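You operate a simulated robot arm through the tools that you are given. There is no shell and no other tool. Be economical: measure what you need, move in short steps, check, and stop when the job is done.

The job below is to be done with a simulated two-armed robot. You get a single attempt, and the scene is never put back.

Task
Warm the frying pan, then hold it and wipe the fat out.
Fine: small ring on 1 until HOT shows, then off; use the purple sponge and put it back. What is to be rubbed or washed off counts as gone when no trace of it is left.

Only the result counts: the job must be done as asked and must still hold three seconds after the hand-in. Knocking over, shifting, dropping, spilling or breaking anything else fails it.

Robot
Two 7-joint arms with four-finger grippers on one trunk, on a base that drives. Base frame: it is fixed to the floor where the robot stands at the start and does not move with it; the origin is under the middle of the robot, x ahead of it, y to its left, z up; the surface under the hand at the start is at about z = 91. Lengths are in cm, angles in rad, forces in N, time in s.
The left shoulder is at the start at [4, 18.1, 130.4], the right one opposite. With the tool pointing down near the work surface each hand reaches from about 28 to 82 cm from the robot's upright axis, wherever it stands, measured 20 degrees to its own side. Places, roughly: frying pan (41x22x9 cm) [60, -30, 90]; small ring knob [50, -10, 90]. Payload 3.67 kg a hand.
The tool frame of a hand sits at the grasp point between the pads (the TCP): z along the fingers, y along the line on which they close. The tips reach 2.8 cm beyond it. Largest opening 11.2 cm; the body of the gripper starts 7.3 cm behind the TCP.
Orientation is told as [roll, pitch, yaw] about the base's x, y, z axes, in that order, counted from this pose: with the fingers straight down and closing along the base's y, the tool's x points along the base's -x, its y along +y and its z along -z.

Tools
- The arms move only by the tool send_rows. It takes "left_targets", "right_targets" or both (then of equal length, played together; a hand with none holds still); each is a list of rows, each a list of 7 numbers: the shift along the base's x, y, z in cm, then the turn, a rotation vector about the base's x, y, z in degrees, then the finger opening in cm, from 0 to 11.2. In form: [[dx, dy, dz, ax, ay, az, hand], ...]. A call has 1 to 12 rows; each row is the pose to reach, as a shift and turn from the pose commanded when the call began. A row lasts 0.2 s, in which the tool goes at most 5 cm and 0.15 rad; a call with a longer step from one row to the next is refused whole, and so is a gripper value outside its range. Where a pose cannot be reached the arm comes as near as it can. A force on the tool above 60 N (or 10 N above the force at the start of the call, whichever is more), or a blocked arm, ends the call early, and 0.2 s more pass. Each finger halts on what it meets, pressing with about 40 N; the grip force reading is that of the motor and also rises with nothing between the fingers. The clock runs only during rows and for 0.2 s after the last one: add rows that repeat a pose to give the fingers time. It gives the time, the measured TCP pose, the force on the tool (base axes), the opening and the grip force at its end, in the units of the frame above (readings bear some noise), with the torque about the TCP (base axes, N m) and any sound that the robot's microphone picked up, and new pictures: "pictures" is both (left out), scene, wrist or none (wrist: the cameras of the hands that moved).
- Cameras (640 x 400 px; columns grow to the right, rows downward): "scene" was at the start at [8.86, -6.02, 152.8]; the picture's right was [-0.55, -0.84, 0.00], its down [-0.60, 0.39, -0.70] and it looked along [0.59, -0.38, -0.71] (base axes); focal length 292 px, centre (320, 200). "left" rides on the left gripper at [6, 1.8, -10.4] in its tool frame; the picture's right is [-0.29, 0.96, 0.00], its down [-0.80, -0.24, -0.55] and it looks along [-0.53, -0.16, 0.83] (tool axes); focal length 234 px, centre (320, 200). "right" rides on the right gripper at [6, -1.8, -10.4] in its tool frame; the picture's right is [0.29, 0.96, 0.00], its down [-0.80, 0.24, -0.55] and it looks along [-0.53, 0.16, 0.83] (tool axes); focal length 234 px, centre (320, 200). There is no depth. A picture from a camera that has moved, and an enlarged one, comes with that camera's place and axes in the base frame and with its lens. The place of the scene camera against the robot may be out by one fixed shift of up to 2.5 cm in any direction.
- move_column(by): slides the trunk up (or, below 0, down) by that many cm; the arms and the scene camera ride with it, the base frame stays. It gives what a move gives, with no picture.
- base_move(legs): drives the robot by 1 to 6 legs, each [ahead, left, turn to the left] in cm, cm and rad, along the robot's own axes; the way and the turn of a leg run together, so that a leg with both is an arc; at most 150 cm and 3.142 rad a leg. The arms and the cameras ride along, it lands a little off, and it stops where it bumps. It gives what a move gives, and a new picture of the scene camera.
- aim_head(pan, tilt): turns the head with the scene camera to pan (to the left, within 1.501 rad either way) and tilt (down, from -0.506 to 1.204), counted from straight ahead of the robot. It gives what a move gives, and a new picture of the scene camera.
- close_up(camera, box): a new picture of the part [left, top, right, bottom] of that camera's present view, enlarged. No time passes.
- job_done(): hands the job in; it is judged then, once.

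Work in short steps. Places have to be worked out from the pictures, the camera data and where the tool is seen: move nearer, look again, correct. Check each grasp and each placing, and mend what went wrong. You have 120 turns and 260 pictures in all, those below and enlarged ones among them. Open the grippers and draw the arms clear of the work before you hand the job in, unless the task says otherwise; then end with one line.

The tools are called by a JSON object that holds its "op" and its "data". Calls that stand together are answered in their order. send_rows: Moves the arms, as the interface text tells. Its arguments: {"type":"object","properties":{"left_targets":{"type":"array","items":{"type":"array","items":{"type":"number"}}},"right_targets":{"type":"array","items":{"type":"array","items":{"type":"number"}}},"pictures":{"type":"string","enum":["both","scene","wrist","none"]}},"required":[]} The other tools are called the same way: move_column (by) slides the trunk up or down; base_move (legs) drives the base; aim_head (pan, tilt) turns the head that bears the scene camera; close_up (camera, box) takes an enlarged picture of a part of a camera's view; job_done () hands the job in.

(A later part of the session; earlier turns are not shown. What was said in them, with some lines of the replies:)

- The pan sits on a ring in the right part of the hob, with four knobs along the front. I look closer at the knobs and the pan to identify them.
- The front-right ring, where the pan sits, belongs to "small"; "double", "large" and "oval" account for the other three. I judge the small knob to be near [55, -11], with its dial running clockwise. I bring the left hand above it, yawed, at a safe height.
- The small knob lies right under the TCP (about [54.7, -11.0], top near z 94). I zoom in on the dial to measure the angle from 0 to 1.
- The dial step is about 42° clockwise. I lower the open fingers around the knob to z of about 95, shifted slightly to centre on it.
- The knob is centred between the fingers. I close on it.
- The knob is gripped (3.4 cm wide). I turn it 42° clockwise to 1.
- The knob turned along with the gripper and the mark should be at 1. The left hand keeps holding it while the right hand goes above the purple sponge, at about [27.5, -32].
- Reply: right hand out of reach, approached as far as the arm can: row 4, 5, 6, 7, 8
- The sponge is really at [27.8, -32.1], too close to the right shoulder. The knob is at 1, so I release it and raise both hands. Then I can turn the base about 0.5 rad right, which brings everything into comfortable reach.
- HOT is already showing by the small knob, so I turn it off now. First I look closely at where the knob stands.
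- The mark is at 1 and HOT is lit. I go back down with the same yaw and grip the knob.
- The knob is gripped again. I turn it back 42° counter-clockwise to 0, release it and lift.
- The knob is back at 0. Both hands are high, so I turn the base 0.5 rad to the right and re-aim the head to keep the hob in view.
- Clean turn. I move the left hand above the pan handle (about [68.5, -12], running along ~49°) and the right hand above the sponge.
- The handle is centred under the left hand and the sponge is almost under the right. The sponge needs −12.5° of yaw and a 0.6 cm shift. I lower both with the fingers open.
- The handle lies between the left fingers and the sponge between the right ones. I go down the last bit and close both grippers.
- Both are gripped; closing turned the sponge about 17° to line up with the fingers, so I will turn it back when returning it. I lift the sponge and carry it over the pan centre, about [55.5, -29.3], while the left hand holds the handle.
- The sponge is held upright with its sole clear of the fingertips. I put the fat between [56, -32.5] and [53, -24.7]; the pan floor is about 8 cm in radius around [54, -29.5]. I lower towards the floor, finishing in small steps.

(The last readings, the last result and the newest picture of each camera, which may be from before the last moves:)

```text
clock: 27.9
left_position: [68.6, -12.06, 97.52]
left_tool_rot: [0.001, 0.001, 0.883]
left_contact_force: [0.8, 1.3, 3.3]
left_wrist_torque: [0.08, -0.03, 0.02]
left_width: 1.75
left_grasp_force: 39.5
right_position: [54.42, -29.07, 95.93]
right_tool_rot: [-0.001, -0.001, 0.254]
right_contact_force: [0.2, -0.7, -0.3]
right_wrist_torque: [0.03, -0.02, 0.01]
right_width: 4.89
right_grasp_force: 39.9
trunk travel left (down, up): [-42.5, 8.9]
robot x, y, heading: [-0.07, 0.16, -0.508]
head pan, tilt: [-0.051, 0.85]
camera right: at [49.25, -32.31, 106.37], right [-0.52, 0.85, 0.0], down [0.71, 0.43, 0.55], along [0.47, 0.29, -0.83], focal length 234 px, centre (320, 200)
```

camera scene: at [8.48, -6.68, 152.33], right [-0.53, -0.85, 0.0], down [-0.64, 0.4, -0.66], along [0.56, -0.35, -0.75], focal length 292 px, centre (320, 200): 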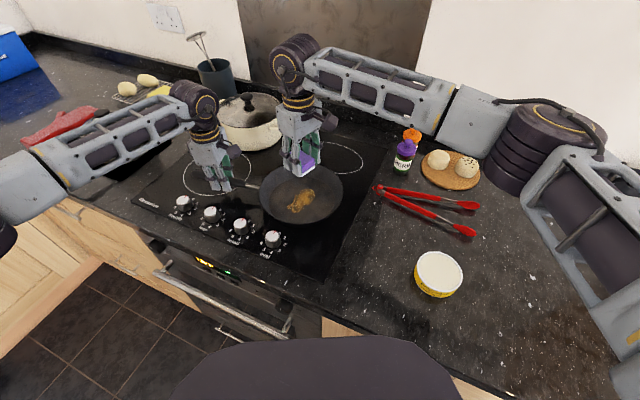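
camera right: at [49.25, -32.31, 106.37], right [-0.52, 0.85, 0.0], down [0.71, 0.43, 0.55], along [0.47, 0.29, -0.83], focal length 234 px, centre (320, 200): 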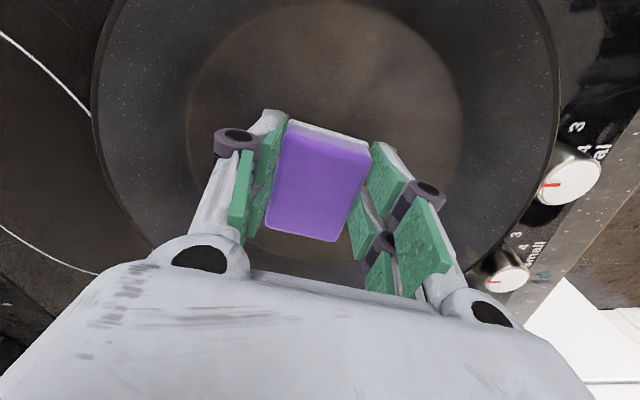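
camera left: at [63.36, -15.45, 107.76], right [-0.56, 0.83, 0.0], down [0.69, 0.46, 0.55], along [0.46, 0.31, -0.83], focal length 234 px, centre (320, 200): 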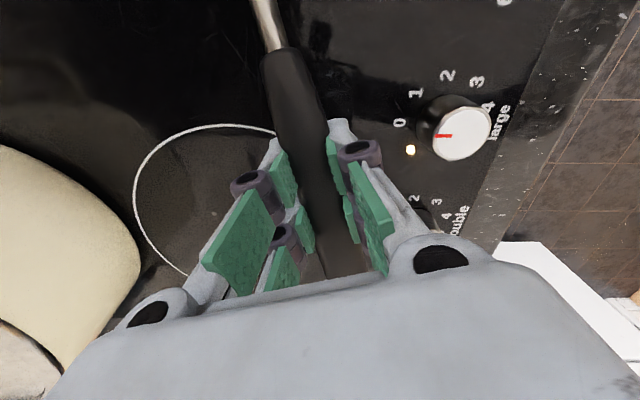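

No contact yet at z 95.9, so I continue down in 0.2 cm steps.

{"op": "send_rows", "data": {"right_targets": [[0, 0, -0.2, 0, 0, 0, 3.5], [0, 0, -0.4, 0, 0, 0, 3.5], [0, 0, -0.6, 0, 0, 0, 3.5], [0, 0, -0.6, 0, 0, 0, 3.5]], "pictures": "none"}}

```text
clock: 28.9
left_position: [68.36, -11.96, 97.65]
left_tool_rot: [0.0, -0.002, 0.883]
left_contact_force: [5.7, -1.2, -4.8]
left_wrist_torque: [0.11, -0.31, 0.93]
left_width: 1.78
left_grasp_force: 39.5
right_position: [54.45, -28.89, 95.68]
right_tool_rot: [-0.002, -0.006, 0.253]
right_contact_force: [-4.2, -2.0, 34.6]
right_wrist_torque: [-0.31, -0.19, 0.02]
right_width: 4.88
right_grasp_force: 40.2
trunk travel left (down, up): [-42.5, 8.9]
robot x, y, heading: [0.21, -0.07, -0.507]
head pan, tilt: [-0.051, 0.85]
```

Contact at about 35 N, slightly more than needed. I ease up 0.12 cm and stroke along the fat's long axis and back.

{"op": "send_rows", "data": {"right_targets": [[0, 0, 0.12, 0, 0, 0, 3.5], [-0.4, 1, 0.12, 0, 0, 0, 3.5], [-0.8, 2, 0.12, 0, 0, 0, 3.5], [-1.1, 2.9, 0.12, 0, 0, 0, 3.5], [-0.7, 1.6, 0.12, 0, 0, 0, 3.5], [-0.2, 0.4, 0.12, 0, 0, 0, 3.5], [0.3, -0.8, 0.12, 0, 0, 0, 3.5], [0.8, -2, 0.12, 0, 0, 0, 3.5], [1.2, -3, 0.12, 0, 0, 0, 3.5], [0.8, -2, 0.12, 0, 0, 0, 3.5], [0.4, -1, 0.12, 0, 0, 0, 3.5], [0, 0, 0.12, 0, 0, 0, 3.5]]}}

{"op": "close_up", "data": {"camera": "scene", "box": [220, 120, 420, 245]}}

```text
clock: 31.5
left_position: [68.77, -11.54, 97.47]
left_tool_rot: [0.0, -0.009, 0.887]
left_contact_force: [5.5, 21.7, 1.6]
left_wrist_torque: [0.71, -0.13, -1.21]
left_width: 1.76
left_grasp_force: 40.0
right_position: [54.36, -29.63, 95.68]
right_tool_rot: [-0.008, 0.001, 0.248]
right_contact_force: [1.3, -23.9, 29.3]
right_wrist_torque: [-0.54, -0.18, -0.13]
right_width: 4.87
right_grasp_force: 40.1
trunk travel left (down, up): [-42.5, 8.9]
robot x, y, heading: [-0.38, 0.2, -0.5]
head pan, tilt: [-0.051, 0.85]
camera scene: at [8.31, -6.56, 152.36], right [-0.53, -0.85, 0.0], down [-0.64, 0.4, -0.66], along [0.56, -0.35, -0.75], focal length 292 px, centre (320, 200)
camera right: at [49.19, -32.65, 106.07], right [-0.51, 0.86, -0.01], down [0.71, 0.43, 0.55], along [0.48, 0.28, -0.83], focal length 234 px, centre (320, 200)
```

scene: 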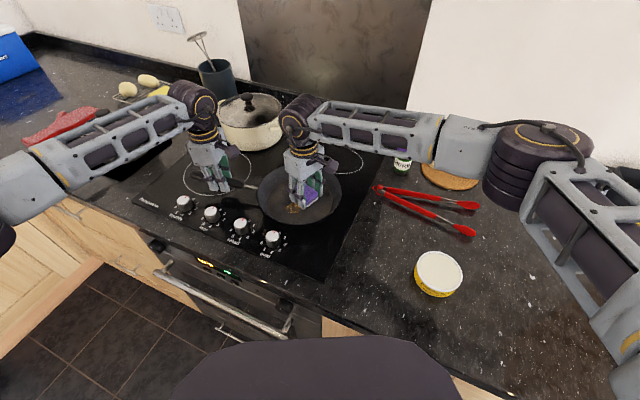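
right: 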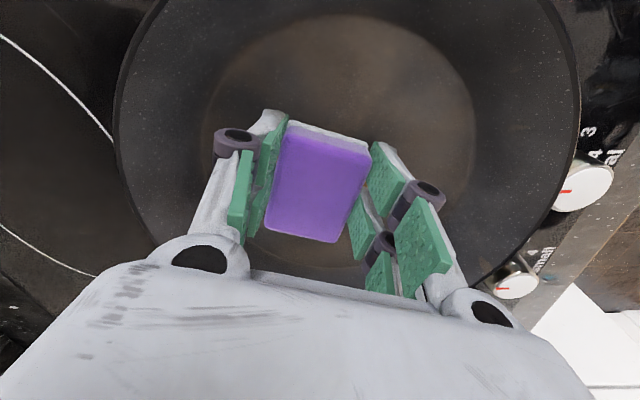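

```text
3.20 times, centred on (320, 182) of scene
camera zoom: at [8.31, -6.56, 152.36], right [-0.53, -0.85, 0.0], down [-0.64, 0.4, -0.66], along [0.56, -0.35, -0.75], focal length 933 px, centre (320, 256)
```

zoom: 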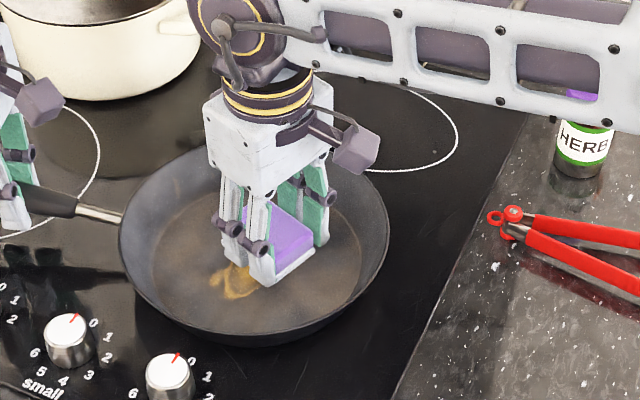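

The fat is partly gone; a fainter rest remains at the [52, -25] end. Friction pulled the pan slightly, so I press less and make strokes at that end.

{"op": "send_rows", "data": {"right_targets": [[0, 0, 0.25, 0, 0, 0, 3.5], [-0.6, 1.2, 0.25, 0, 0, 0, 3.5], [-1.2, 2.4, 0.25, 0, 0, 0, 3.5], [-1.8, 3.6, 0.25, 0, 0, 0, 3.5], [-2.6, 3.4, 0.25, 0, 0, 0, 3.5], [-2.6, 2, 0.25, 0, 0, 0, 3.5], [-1.6, 2.6, 0.25, 0, 0, 0, 3.5], [-0.6, 3.8, 0.25, 0, 0, 0, 3.5], [0.4, 3.2, 0.25, 0, 0, 0, 3.5], [0, 1.8, 0.25, 0, 0, 0, 3.5], [0, 0.4, 0.25, 0, 0, 0, 3.5], [0.2, -1, 0.25, 0, 0, 0, 3.5]], "pictures": "none"}}

{"op": "close_up", "data": {"camera": "scene", "box": [220, 120, 420, 245]}}

```text
clock: 34.1
left_position: [68.61, -12.19, 97.49]
left_tool_rot: [0.0, 0.002, 0.882]
left_contact_force: [0.6, -1.2, 2.9]
left_wrist_torque: [-0.79, 0.45, 0.59]
left_width: 1.75
left_grasp_force: 40.3
right_position: [54.73, -30.17, 95.8]
right_tool_rot: [0.0, 0.0, 0.254]
right_contact_force: [0.4, 1.3, -0.1]
right_wrist_torque: [0.02, 0.03, -0.04]
right_width: 4.88
right_grasp_force: 40.7
trunk travel left (down, up): [-42.5, 8.9]
robot x, y, heading: [0.15, -0.03, -0.513]
head pan, tilt: [-0.051, 0.85]
```

```text
3.20 times, centred on (320, 182) of scene
camera zoom: at [8.44, -6.69, 152.33], right [-0.53, -0.85, 0.0], down [-0.64, 0.4, -0.66], along [0.56, -0.35, -0.75], focal length 933 px, centre (320, 256)
```

zoom: 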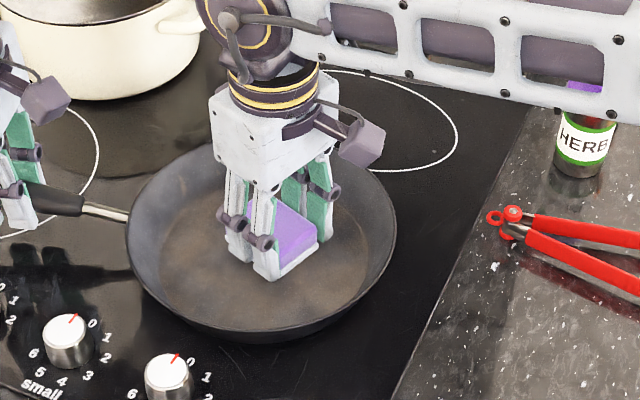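

That end looks clean. Now I cover the far end and the sides, pressing slightly more (z of about 95.6).

{"op": "send_rows", "data": {"right_targets": [[0, 0, -0.13, 0, 0, 0, 3.5], [0.8, -1.2, -0.13, 0, 0, 0, 3.5], [1.5, -2.3, -0.13, 0, 0, 0, 3.5], [0.4, -2.8, -0.13, 0, 0, 0, 3.5], [-0.6, -2.2, -0.13, 0, 0, 0, 3.5], [0.6, -1.2, -0.13, 0, 0, 0, 3.5], [1.8, -0.4, -0.13, 0, 0, 0, 3.5], [1.6, 1, -0.13, 0, 0, 0, 3.5], [1, 2.4, -0.13, 0, 0, 0, 3.5], [-0.4, 2.6, -0.13, 0, 0, 0, 3.5], [-1.4, 2, -0.13, 0, 0, 0, 3.5], [-1.2, 0.6, -0.13, 0, 0, 0, 3.5]], "pictures": "none"}}

{"op": "send_rows", "data": {"right_targets": [[0, 0, 4, 0, 0, 0, 3.5], [-0.5, 0, 8, 0, 0, 0, 3.5], [-4, -3, 12, 0, 0, 0, 3.5], [-8, -6, 13, 0, 0, 0, 3.5], [-12, -8, 13, 0, 0, 0, 3.5], [-14, -8, 13, 0, 0, 0, 3.5]]}}

{"op": "close_up", "data": {"camera": "scene", "box": [230, 140, 370, 230]}}

```text
clock: 36.7
left_position: [68.48, -11.92, 97.53]
left_tool_rot: [-0.002, -0.001, 0.884]
left_contact_force: [1.1, -3.2, 0.4]
left_wrist_torque: [0.49, -0.54, 0.7]
left_width: 1.77
left_grasp_force: 40.4
right_position: [53.5, -29.35, 95.66]
right_tool_rot: [0.001, 0.0, 0.253]
right_contact_force: [-2.8, 6.6, 10.7]
right_wrist_torque: [0.25, 0.08, -0.01]
right_width: 4.87
right_grasp_force: 40.1
trunk travel left (down, up): [-42.5, 8.9]
robot x, y, heading: [-0.06, -0.18, -0.504]
head pan, tilt: [-0.051, 0.85]
```

```text
refused: row 3 steps farther than a row can; nothing moved
```

```text
4.44 times, centred on (300, 185) of scene
camera zoom: at [8.35, -6.58, 152.35], right [-0.53, -0.85, 0.0], down [-0.64, 0.4, -0.66], along [0.56, -0.35, -0.75], focal length 1295 px, centre (409, 267)
```

zoom: 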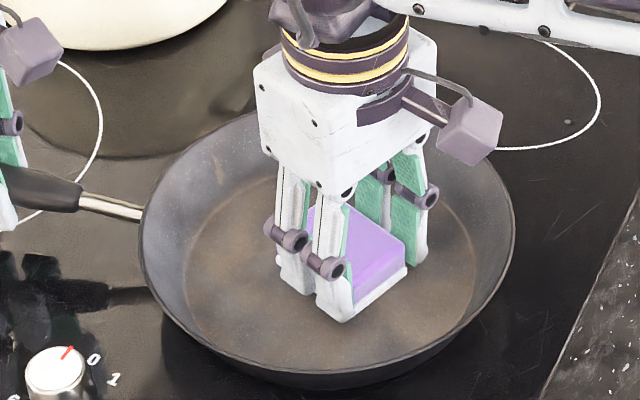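

The lift was refused for too long a step. I lift the sponge in shorter steps and move it aside to inspect the pan.

{"op": "send_rows", "data": {"right_targets": [[0, 0, 4, 0, 0, 0, 3.5], [0, 0, 8, 0, 0, 0, 3.5], [-2, -2, 11.5, 0, 0, 0, 3.5], [-5, -4, 14, 0, 0, 0, 3.5], [-9, -6, 14, 0, 0, 0, 3.5], [-13, -7, 14, 0, 0, 0, 3.5]]}}

{"op": "close_up", "data": {"camera": "scene", "box": [230, 140, 370, 230]}}

```text
clock: 38.1
left_position: [68.46, -12.1, 97.43]
left_tool_rot: [0.0, -0.002, 0.886]
left_contact_force: [0.4, -1.8, 1.2]
left_wrist_torque: [-0.78, 0.49, 0.35]
left_width: 1.78
left_grasp_force: 40.4
right_position: [40.31, -36.28, 109.64]
right_tool_rot: [0.0, -0.001, 0.252]
right_contact_force: [0.7, 0.3, -0.1]
right_wrist_torque: [0.0, -0.01, -0.01]
right_width: 4.89
right_grasp_force: 40.3
trunk travel left (down, up): [-42.5, 8.9]
robot x, y, heading: [-0.06, 0.31, -0.506]
head pan, tilt: [-0.051, 0.85]
camera scene: at [8.31, -6.72, 152.34], right [-0.53, -0.85, 0.0], down [-0.64, 0.4, -0.66], along [0.56, -0.35, -0.75], focal length 292 px, centre (320, 200)
camera right: at [35.07, -39.65, 120.02], right [-0.52, 0.85, 0.0], down [0.71, 0.43, 0.56], along [0.47, 0.29, -0.83], focal length 234 px, centre (320, 200)
```

scene: 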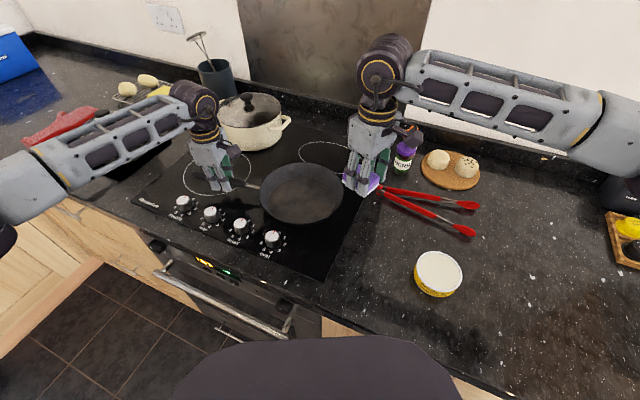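
right: 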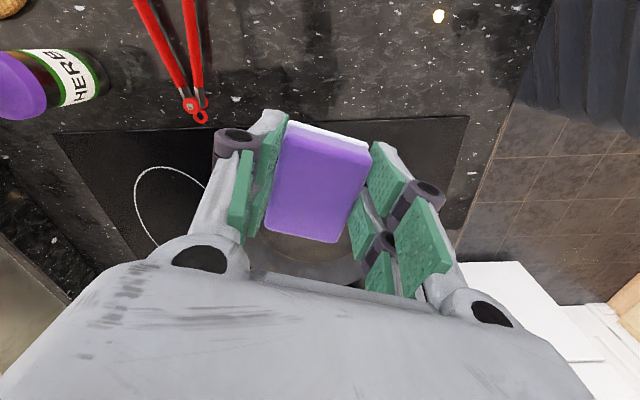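

```text
4.44 times, centred on (300, 185) of scene
camera zoom: at [8.31, -6.72, 152.34], right [-0.53, -0.85, 0.0], down [-0.64, 0.4, -0.66], along [0.56, -0.35, -0.75], focal length 1295 px, centre (409, 267)
```

zoom: 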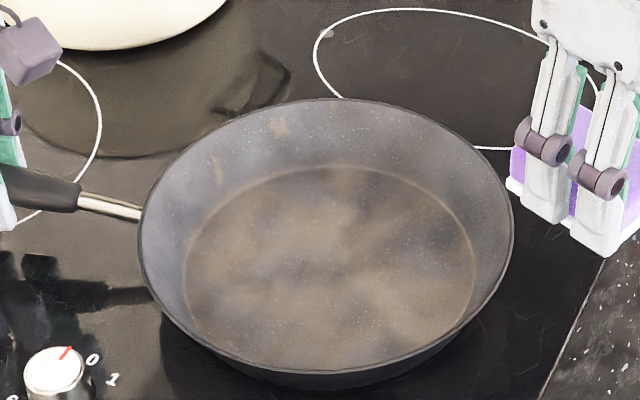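

The visible fat patch is gone. I zoom in further to check for any faint trace on the floor or wall.

{"op": "close_up", "data": {"camera": "scene", "box": [265, 172, 340, 219]}}

{"op": "close_up", "data": {"camera": "scene", "box": [260, 158, 320, 196]}}

```text
8.51 times, centred on (302, 196) of scene
camera zoom: at [8.31, -6.72, 152.34], right [-0.53, -0.85, 0.0], down [-0.64, 0.4, -0.66], along [0.56, -0.35, -0.75], focal length 2481 px, centre (469, 238)
```

zoom: 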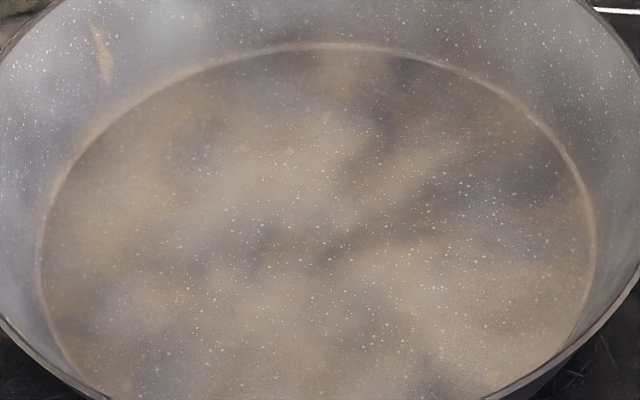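

```text
10.53 times, centred on (290, 177) of scene
camera zoom: at [8.31, -6.72, 152.34], right [-0.53, -0.85, 0.0], down [-0.64, 0.4, -0.66], along [0.56, -0.35, -0.75], focal length 3068 px, centre (636, 442)
```

zoom: 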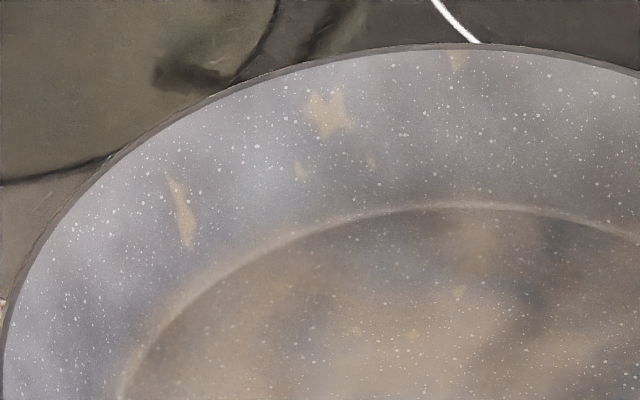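

The floor looks like bare pan. The small wall mark also appears in my pre-wipe picture at the same spot, so it belongs to the pan's finish. I check from a second angle with the right wrist camera before returning the sponge.

{"op": "send_rows", "data": {"right_targets": [[-1, 0, 3, 0, 0, -5, 3.5], [-2, 0, 7, 0, 0, -10, 3.5], [-3, 0, 11, 0, 0, -14.5, 3.5], [-4, 0, 15, 0, 0, -14.5, 3.5], [-4.5, 0, 17, 0, 0, -14.5, 3.5]], "pictures": "wrist"}}

{"op": "close_up", "data": {"camera": "right", "box": [230, 110, 400, 260]}}

```text
clock: 39.3
left_position: [68.53, -12.1, 97.54]
left_tool_rot: [0.0, 0.0, 0.883]
left_contact_force: [-0.3, 0.9, 4.6]
left_wrist_torque: [-0.15, 0.04, -0.08]
left_width: 1.78
left_grasp_force: 40.2
right_position: [35.98, -36.37, 126.62]
right_tool_rot: [0.001, 0.001, 0.0]
right_contact_force: [-0.4, 0.0, -0.3]
right_wrist_torque: [0.0, -0.02, -0.02]
right_width: 4.86
right_grasp_force: 40.0
trunk travel left (down, up): [-42.5, 8.9]
robot x, y, heading: [-0.22, 0.15, -0.504]
head pan, tilt: [-0.051, 0.85]
camera right: at [30.11, -38.15, 137.04], right [-0.29, 0.96, 0.0], down [0.8, 0.24, 0.55], along [0.53, 0.16, -0.83], focal length 234 px, centre (320, 200)
```

right: 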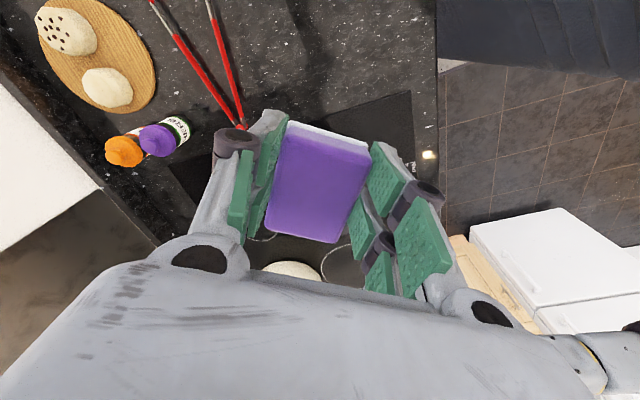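

```text
2.67 times, centred on (315, 185) of right
camera zoom: at [30.11, -38.15, 137.04], right [-0.29, 0.96, 0.0], down [0.8, 0.24, 0.55], along [0.53, 0.16, -0.83], focal length 624 px, centre (333, 240)
```

zoom: 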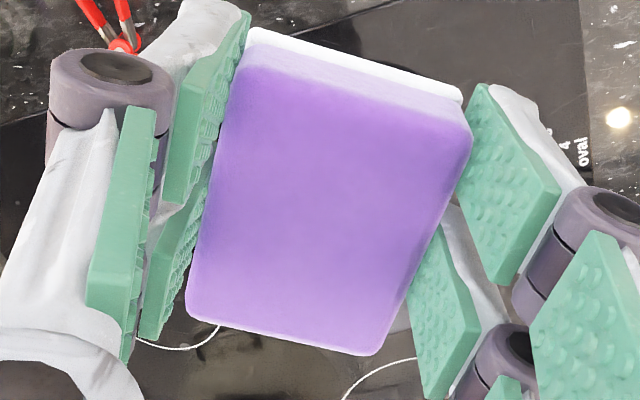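

The sponge blocks this view. I go over the pan's far side instead, where the wrist camera can see the whole floor.

{"op": "send_rows", "data": {"right_targets": [[4, 1, -1, 0, 0, 4, 3.5], [8, 2, -3, 0, 0, 8, 3.5], [12, 3.5, -5, 0, 0, 14.5, 3.5], [16, 5, -7, 0, 0, 14.5, 3.5], [20, 6, -9, 0, 0, 14.5, 3.5], [22.5, 7, -12, 0, 0, 14.5, 3.5], [22.5, 7, -14, 0, 0, 14.5, 3.5]], "pictures": "wrist"}}

{"op": "close_up", "data": {"camera": "right", "box": [210, 0, 450, 150]}}

```text
clock: 40.9
left_position: [68.55, -12.1, 97.45]
left_tool_rot: [-0.001, -0.002, 0.884]
left_contact_force: [-0.6, 1.3, 2.5]
left_wrist_torque: [-0.04, 0.18, -0.34]
left_width: 1.77
left_grasp_force: 40.8
right_position: [58.63, -29.44, 112.66]
right_tool_rot: [0.001, -0.002, 0.253]
right_contact_force: [0.0, 0.4, -0.4]
right_wrist_torque: [0.0, -0.01, 0.01]
right_width: 4.89
right_grasp_force: 39.7
trunk travel left (down, up): [-42.5, 8.9]
robot x, y, heading: [0.03, 0.08, -0.504]
head pan, tilt: [-0.051, 0.85]
camera right: at [53.35, -32.64, 123.02], right [-0.52, 0.85, 0.0], down [0.71, 0.43, 0.56], along [0.47, 0.29, -0.83], focal length 234 px, centre (320, 200)
```

right: 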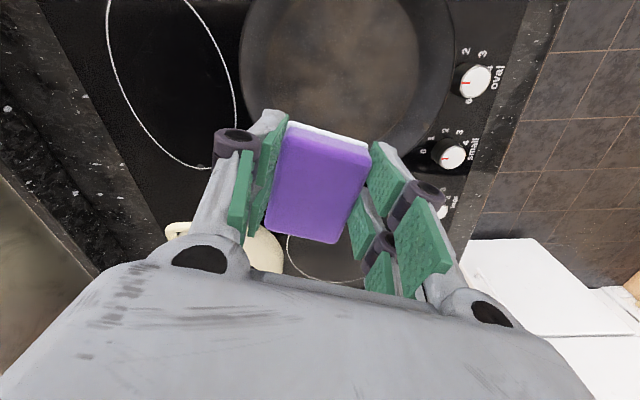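

```text
2.67 times, centred on (330, 75) of right
camera zoom: at [53.35, -32.64, 123.02], right [-0.52, 0.85, 0.0], down [0.71, 0.43, 0.56], along [0.47, 0.29, -0.83], focal length 624 px, centre (293, 533)
```

zoom: 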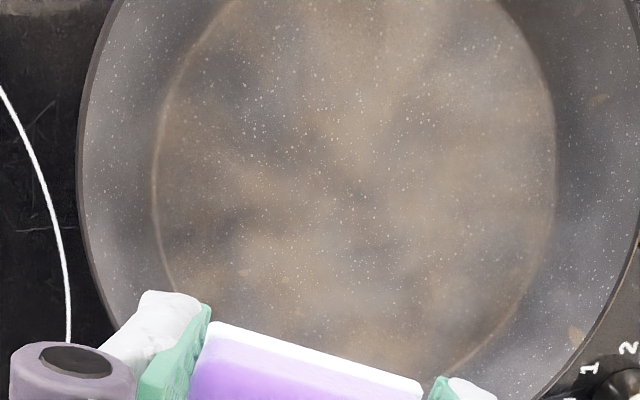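

The floor is clean from this angle too. To be safe about faint remnants, I make one more light pass along the fat's former place.

{"op": "send_rows", "data": {"right_targets": [[-2, 0.2, -4, 0, 0, 0, 3.5], [-3.5, 0.4, -8.5, 0, 0, 0, 3.5], [-4, 0.4, -13, 0, 0, 0, 3.5], [-4, 0.4, -16.3, 0, 0, 0, 3.5], [-4, 0.4, -17, 0, 0, 0, 3.5], [-4.6, 1.8, -17, 0, 0, 0, 3.5], [-5.2, 3.2, -17, 0, 0, 0, 3.5], [-4.6, 1.8, -17, 0, 0, 0, 3.5], [-4, 0.4, -17, 0, 0, 0, 3.5], [-3.4, -1, -17, 0, 0, 0, 3.5], [-2.8, -2.4, -17, 0, 0, 0, 3.5], [-3.6, -0.5, -17, 0, 0, 0, 3.5]], "pictures": "none"}}

{"op": "send_rows", "data": {"right_targets": [[-1.2, 0, 0, 0, 0, 0, 3.5], [-1.8, 1.4, 0, 0, 0, 0, 3.5], [-2.2, 2.8, 0, 0, 0, 0, 3.5], [-0.8, 3, 0, 0, 0, 0, 3.5], [0.6, 2.2, 0, 0, 0, 0, 3.5], [1, 0.8, 0, 0, 0, 0, 3.5], [1.4, -0.8, 0, 0, 0, 0, 3.5], [0.4, -2, 0, 0, 0, 0, 3.5], [-0.6, -1, 0, 0, 0, 0, 3.5], [-0.6, 0, 0, 0, 0, 0, 3.5], [-0.6, 0, 4, 0, 0, 0, 3.5], [-0.6, 0, 8.5, 0, 0, 0, 3.5]], "pictures": "scene"}}

```text
clock: 43.5
left_position: [68.49, -12.04, 97.5]
left_tool_rot: [0.0, 0.0, 0.883]
left_contact_force: [0.2, 2.1, 1.3]
left_wrist_torque: [0.22, -0.26, -0.17]
left_width: 1.76
left_grasp_force: 40.0
right_position: [54.9, -30.02, 95.55]
right_tool_rot: [-0.002, -0.001, 0.253]
right_contact_force: [0.9, -3.5, 4.2]
right_wrist_torque: [-0.08, -0.03, -0.04]
right_width: 4.9
right_grasp_force: 39.8
trunk travel left (down, up): [-42.5, 8.9]
robot x, y, heading: [0.12, -0.05, -0.508]
head pan, tilt: [-0.051, 0.85]
```

```text
clock: 46.1
left_position: [68.4, -12.04, 97.46]
left_tool_rot: [0.002, 0.0, 0.882]
left_contact_force: [-2.1, -0.5, 3.2]
left_wrist_torque: [-0.1, 0.07, -0.13]
left_width: 1.76
left_grasp_force: 40.0
right_position: [54.33, -30.01, 104.18]
right_tool_rot: [0.002, 0.0, 0.256]
right_contact_force: [-1.0, 1.1, -0.8]
right_wrist_torque: [-0.02, -0.02, -0.04]
right_width: 4.87
right_grasp_force: 40.1
trunk travel left (down, up): [-42.5, 8.9]
robot x, y, heading: [-0.14, -0.19, -0.508]
head pan, tilt: [-0.051, 0.85]
camera scene: at [8.41, -6.65, 152.34], right [-0.53, -0.85, 0.0], down [-0.64, 0.4, -0.66], along [0.56, -0.35, -0.75], focal length 292 px, centre (320, 200)
```

scene: 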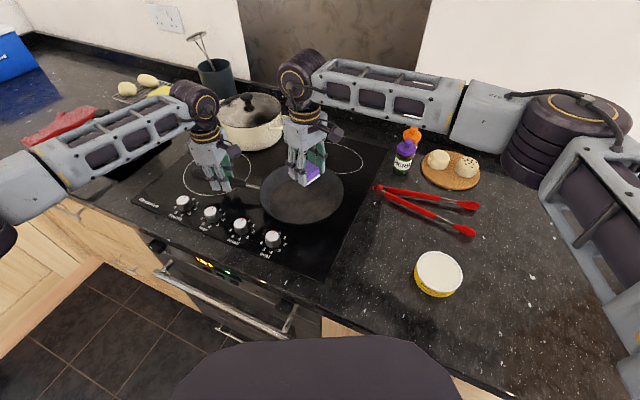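

Now I bring the sponge back above its first place, [27.2, -31.8], turning it +17° to its original angle on the way.

{"op": "send_rows", "data": {"right_targets": [[0, 0, 4, 0, 0, 0, 3.5], [-4, -0.3, 6, 0, 0, 0, 3.5], [-8.5, -0.6, 6, 0, 0, 3, 3.5], [-13, -0.9, 6, 0, 0, 6, 3.5], [-17.5, -1.2, 6, 0, 0, 10, 3.5], [-22, -1.5, 5, 0, 0, 14, 3.5], [-26, -1.8, 3, 0, 0, 17, 3.5], [-27.1, -1.9, 0, 0, 0, 17, 3.5], [-27.1, -1.9, -4, 0, 0, 17, 3.5], [-27.1, -1.9, -7, 0, 0, 17, 3.5], [-27.1, -1.9, -7, 0, 0, 17, 3.5]]}}

```text
clock: 48.5
left_position: [68.47, -11.97, 97.49]
left_tool_rot: [0.0, 0.0, 0.886]
left_contact_force: [-1.2, 2.2, 2.5]
left_wrist_torque: [0.13, -0.04, -0.26]
left_width: 1.8
left_grasp_force: 40.0
right_position: [27.24, -31.86, 97.03]
right_tool_rot: [0.0, -0.001, 0.548]
right_contact_force: [-0.5, -0.2, -0.2]
right_wrist_torque: [-0.04, 0.02, -0.02]
right_width: 4.88
right_grasp_force: 39.9
trunk travel left (down, up): [-42.5, 8.9]
robot x, y, heading: [0.18, -0.19, -0.507]
head pan, tilt: [-0.051, 0.85]
camera scene: at [8.43, -6.65, 152.34], right [-0.53, -0.85, 0.0], down [-0.64, 0.4, -0.66], along [0.56, -0.35, -0.75], focal length 292 px, centre (320, 200)
camera right: at [23.11, -36.52, 107.49], right [-0.75, 0.67, 0.0], down [0.55, 0.62, 0.55], along [0.37, 0.41, -0.83], focal length 234 px, centre (320, 200)
```

scene: 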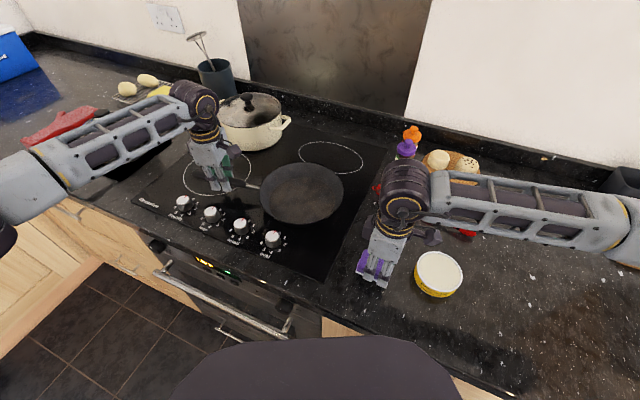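
right: 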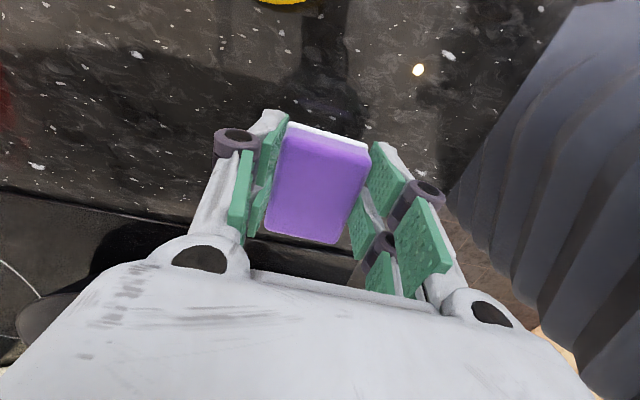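

It is over its place. I lower it to the original grasp height, open gently, and at the same time release the pan handle.

{"op": "send_rows", "data": {"right_targets": [[0, 0, -1.2, 0, 0, 0, 3.5], [0, 0, -2, 0, 0, 0, 3.5], [0, 0, -2.4, 0, 0, 0, 3.5], [0, 0, -2.4, 0, 0, 0, 3.5], [0, 0, -2.4, 0, 0, 0, 5.5], [0, 0, -2.4, 0, 0, 0, 7], [0, 0, -2.4, 0, 0, 0, 8.5], [0, 0, -2.4, 0, 0, 0, 8.5]], "left_targets": [[0, 0, 0, 0, 0, 0, 1], [0, 0, 0, 0, 0, 0, 1], [0, 0, 0, 0, 0, 0, 1], [0, 0, 0, 0, 0, 0, 1], [0, 0, 0, 0, 0, 0, 3], [0, 0, 0, 0, 0, 0, 5], [0, 0, 0, 0, 0, 0, 6.5], [0, 0, 0, 0, 0, 0, 6.5]]}}

```text
clock: 50.3
left_position: [68.48, -12.12, 97.48]
left_tool_rot: [0.0, -0.001, 0.884]
left_contact_force: [0.1, 0.5, 1.1]
left_wrist_torque: [0.01, 0.0, 0.0]
left_width: 6.49
left_grasp_force: 0.1
right_position: [27.1, -31.76, 94.74]
right_tool_rot: [0.0, 0.0, 0.549]
right_contact_force: [0.5, 0.4, 0.3]
right_wrist_torque: [0.0, -0.02, 0.0]
right_width: 8.49
right_grasp_force: 0.1
trunk travel left (down, up): [-42.5, 8.9]
robot x, y, heading: [0.13, 0.06, -0.505]
head pan, tilt: [-0.051, 0.85]
camera scene: at [8.47, -6.69, 152.33], right [-0.53, -0.85, 0.0], down [-0.64, 0.4, -0.66], along [0.56, -0.35, -0.75], focal length 292 px, centre (320, 200)
camera right: at [23.18, -36.57, 105.11], right [-0.75, 0.67, 0.0], down [0.55, 0.62, 0.55], along [0.37, 0.41, -0.83], focal length 234 px, centre (320, 200)
camera left: at [63.4, -15.47, 107.76], right [-0.56, 0.83, 0.0], down [0.69, 0.46, 0.55], along [0.46, 0.31, -0.83], focal length 234 px, centre (320, 200)
```

scene: 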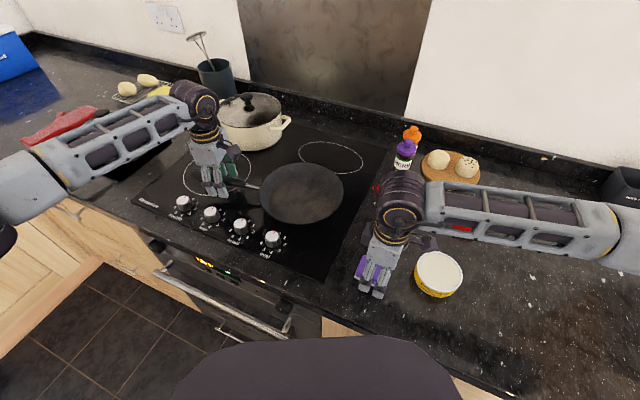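
right: 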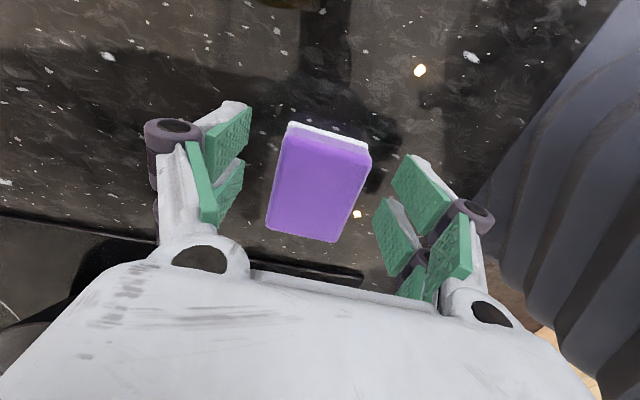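
left: 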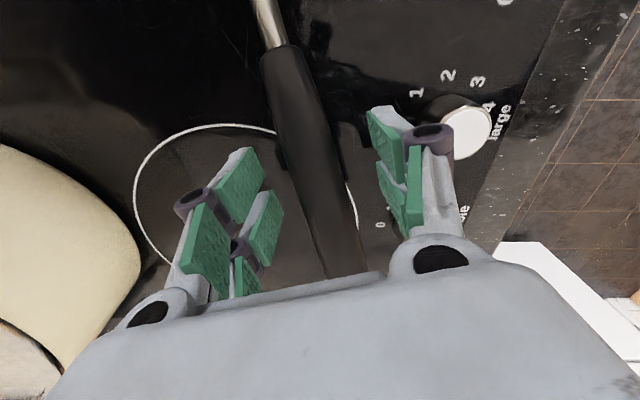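

Both are released cleanly. I raise both hands straight up and check the scene.

{"op": "send_rows", "data": {"right_targets": [[0, 0, 4, 0, 0, 0, 8.5], [0, 0, 8.5, 0, 0, 0, 8.5], [0, 0, 13, 0, 0, 0, 8.5], [0, 0, 17.5, 0, 0, 0, 8.5], [0, 0, 22, 0, 0, 0, 8.5], [0, -4, 24, 0, 0, 0, 8.5], [0, -8, 26, 0, 0, 0, 8.5], [0, -10, 27, 0, 0, 0, 8.5]], "left_targets": [[0, 0, 4, 0, 0, 0, 6.5], [0, 0, 8.5, 0, 0, 0, 6.5], [0, 0, 13, 0, 0, 0, 6.5], [0, 0, 17.5, 0, 0, 0, 6.5], [0, 0, 22, 0, 0, 0, 6.5], [-2, 3, 24, 0, 0, 0, 6.5], [-4, 6, 25, 0, 0, 0, 6.5], [-4, 6, 25, 0, 0, 0, 6.5]]}}

{"op": "close_up", "data": {"camera": "scene", "box": [150, 140, 480, 310]}}

{"op": "close_up", "data": {"camera": "scene", "box": [260, 158, 350, 225]}}

```text
clock: 52.1
left_position: [64.86, -6.02, 122.43]
left_tool_rot: [0.001, 0.001, 0.884]
left_contact_force: [0.8, 0.8, -0.2]
left_wrist_torque: [0.02, 0.05, -0.02]
left_width: 6.5
left_grasp_force: 0.1
right_position: [27.4, -38.85, 120.11]
right_tool_rot: [0.004, -0.002, 0.544]
right_contact_force: [0.4, -0.6, 0.2]
right_wrist_torque: [0.04, 0.03, 0.04]
right_width: 8.49
right_grasp_force: 0.1
right hand out of reach, approached as far as the arm can: row 7, 8
trunk travel left (down, up): [-42.5, 8.9]
robot x, y, heading: [-0.19, -0.07, -0.506]
head pan, tilt: [-0.051, 0.85]
camera scene: at [8.6, -6.75, 152.32], right [-0.53, -0.85, 0.0], down [-0.64, 0.4, -0.66], along [0.56, -0.35, -0.75], focal length 292 px, centre (320, 200)
camera right: at [23.28, -43.5, 130.61], right [-0.74, 0.67, 0.0], down [0.56, 0.62, 0.55], along [0.37, 0.41, -0.83], focal length 234 px, centre (320, 200)
camera left: at [59.73, -9.35, 132.72], right [-0.56, 0.83, 0.0], down [0.69, 0.46, 0.55], along [0.46, 0.31, -0.83], focal length 234 px, centre (320, 200)
```

scene: 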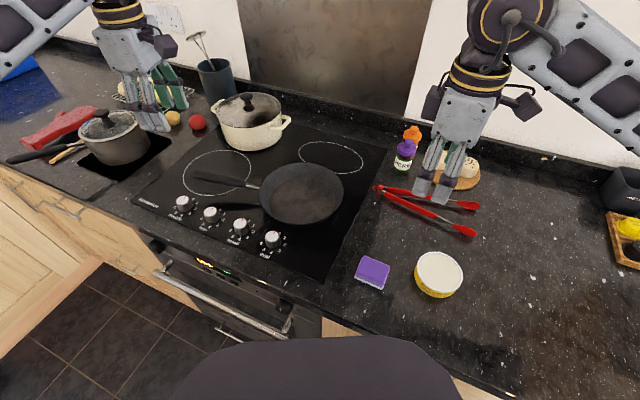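
right: 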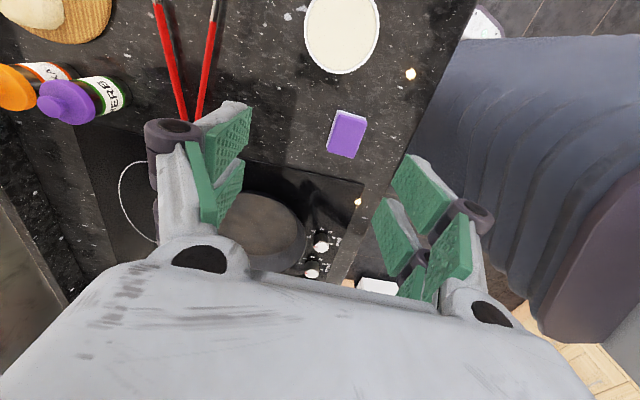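
left: 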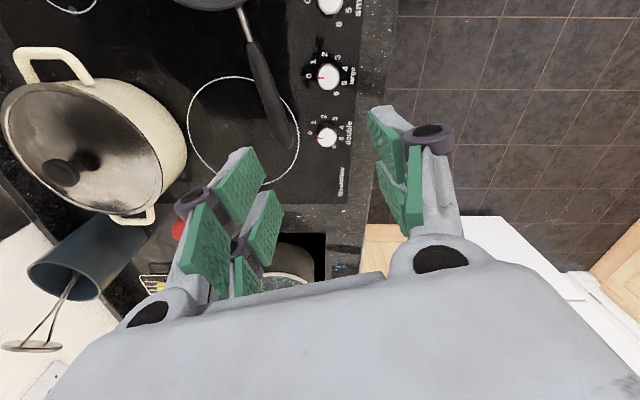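

```text
1.94 times, centred on (315, 225) of scene
camera zoom: at [8.6, -6.75, 152.32], right [-0.53, -0.85, 0.0], down [-0.64, 0.4, -0.66], along [0.56, -0.35, -0.75], focal length 565 px, centre (330, 152)
```

zoom: 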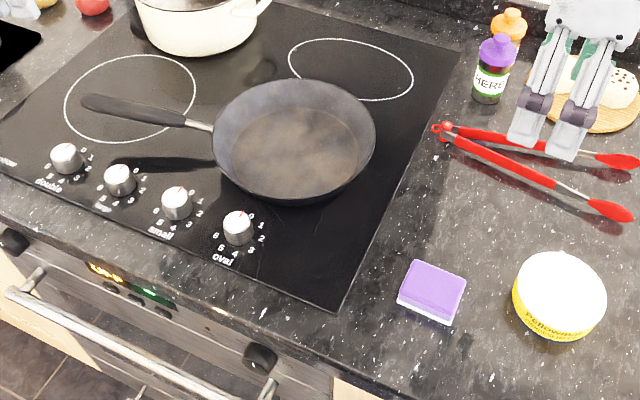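

```text
5.97 times, centred on (305, 192) of scene
camera zoom: at [8.6, -6.75, 152.32], right [-0.53, -0.85, 0.0], down [-0.64, 0.4, -0.66], along [0.56, -0.35, -0.75], focal length 1740 px, centre (410, 251)
```

zoom: 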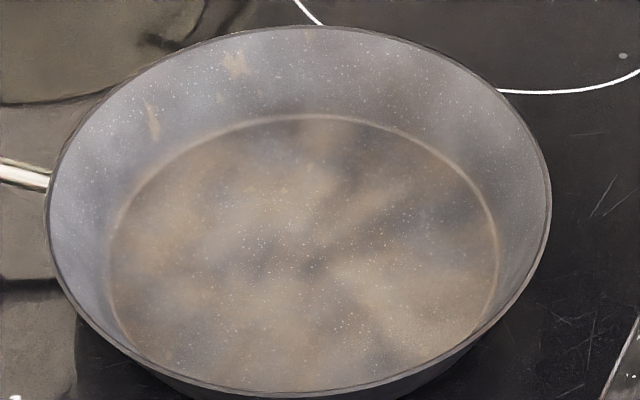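

The pan is clean and in its place, all knobs are at 0, and HOT has gone out. The sponge is within about 0.7 cm of its first place, and both hands are empty and clear. I hand in.

{"op": "job_done", "data": {}}

```text
The job is handed in.
```

I warmed the pan on the small ring at 1 until HOT showed, turned the ring off, and wiped the fat out while holding the handle. No fat shows in the last pictures, and the purple sponge is back within about 0.7 cm of where it was.
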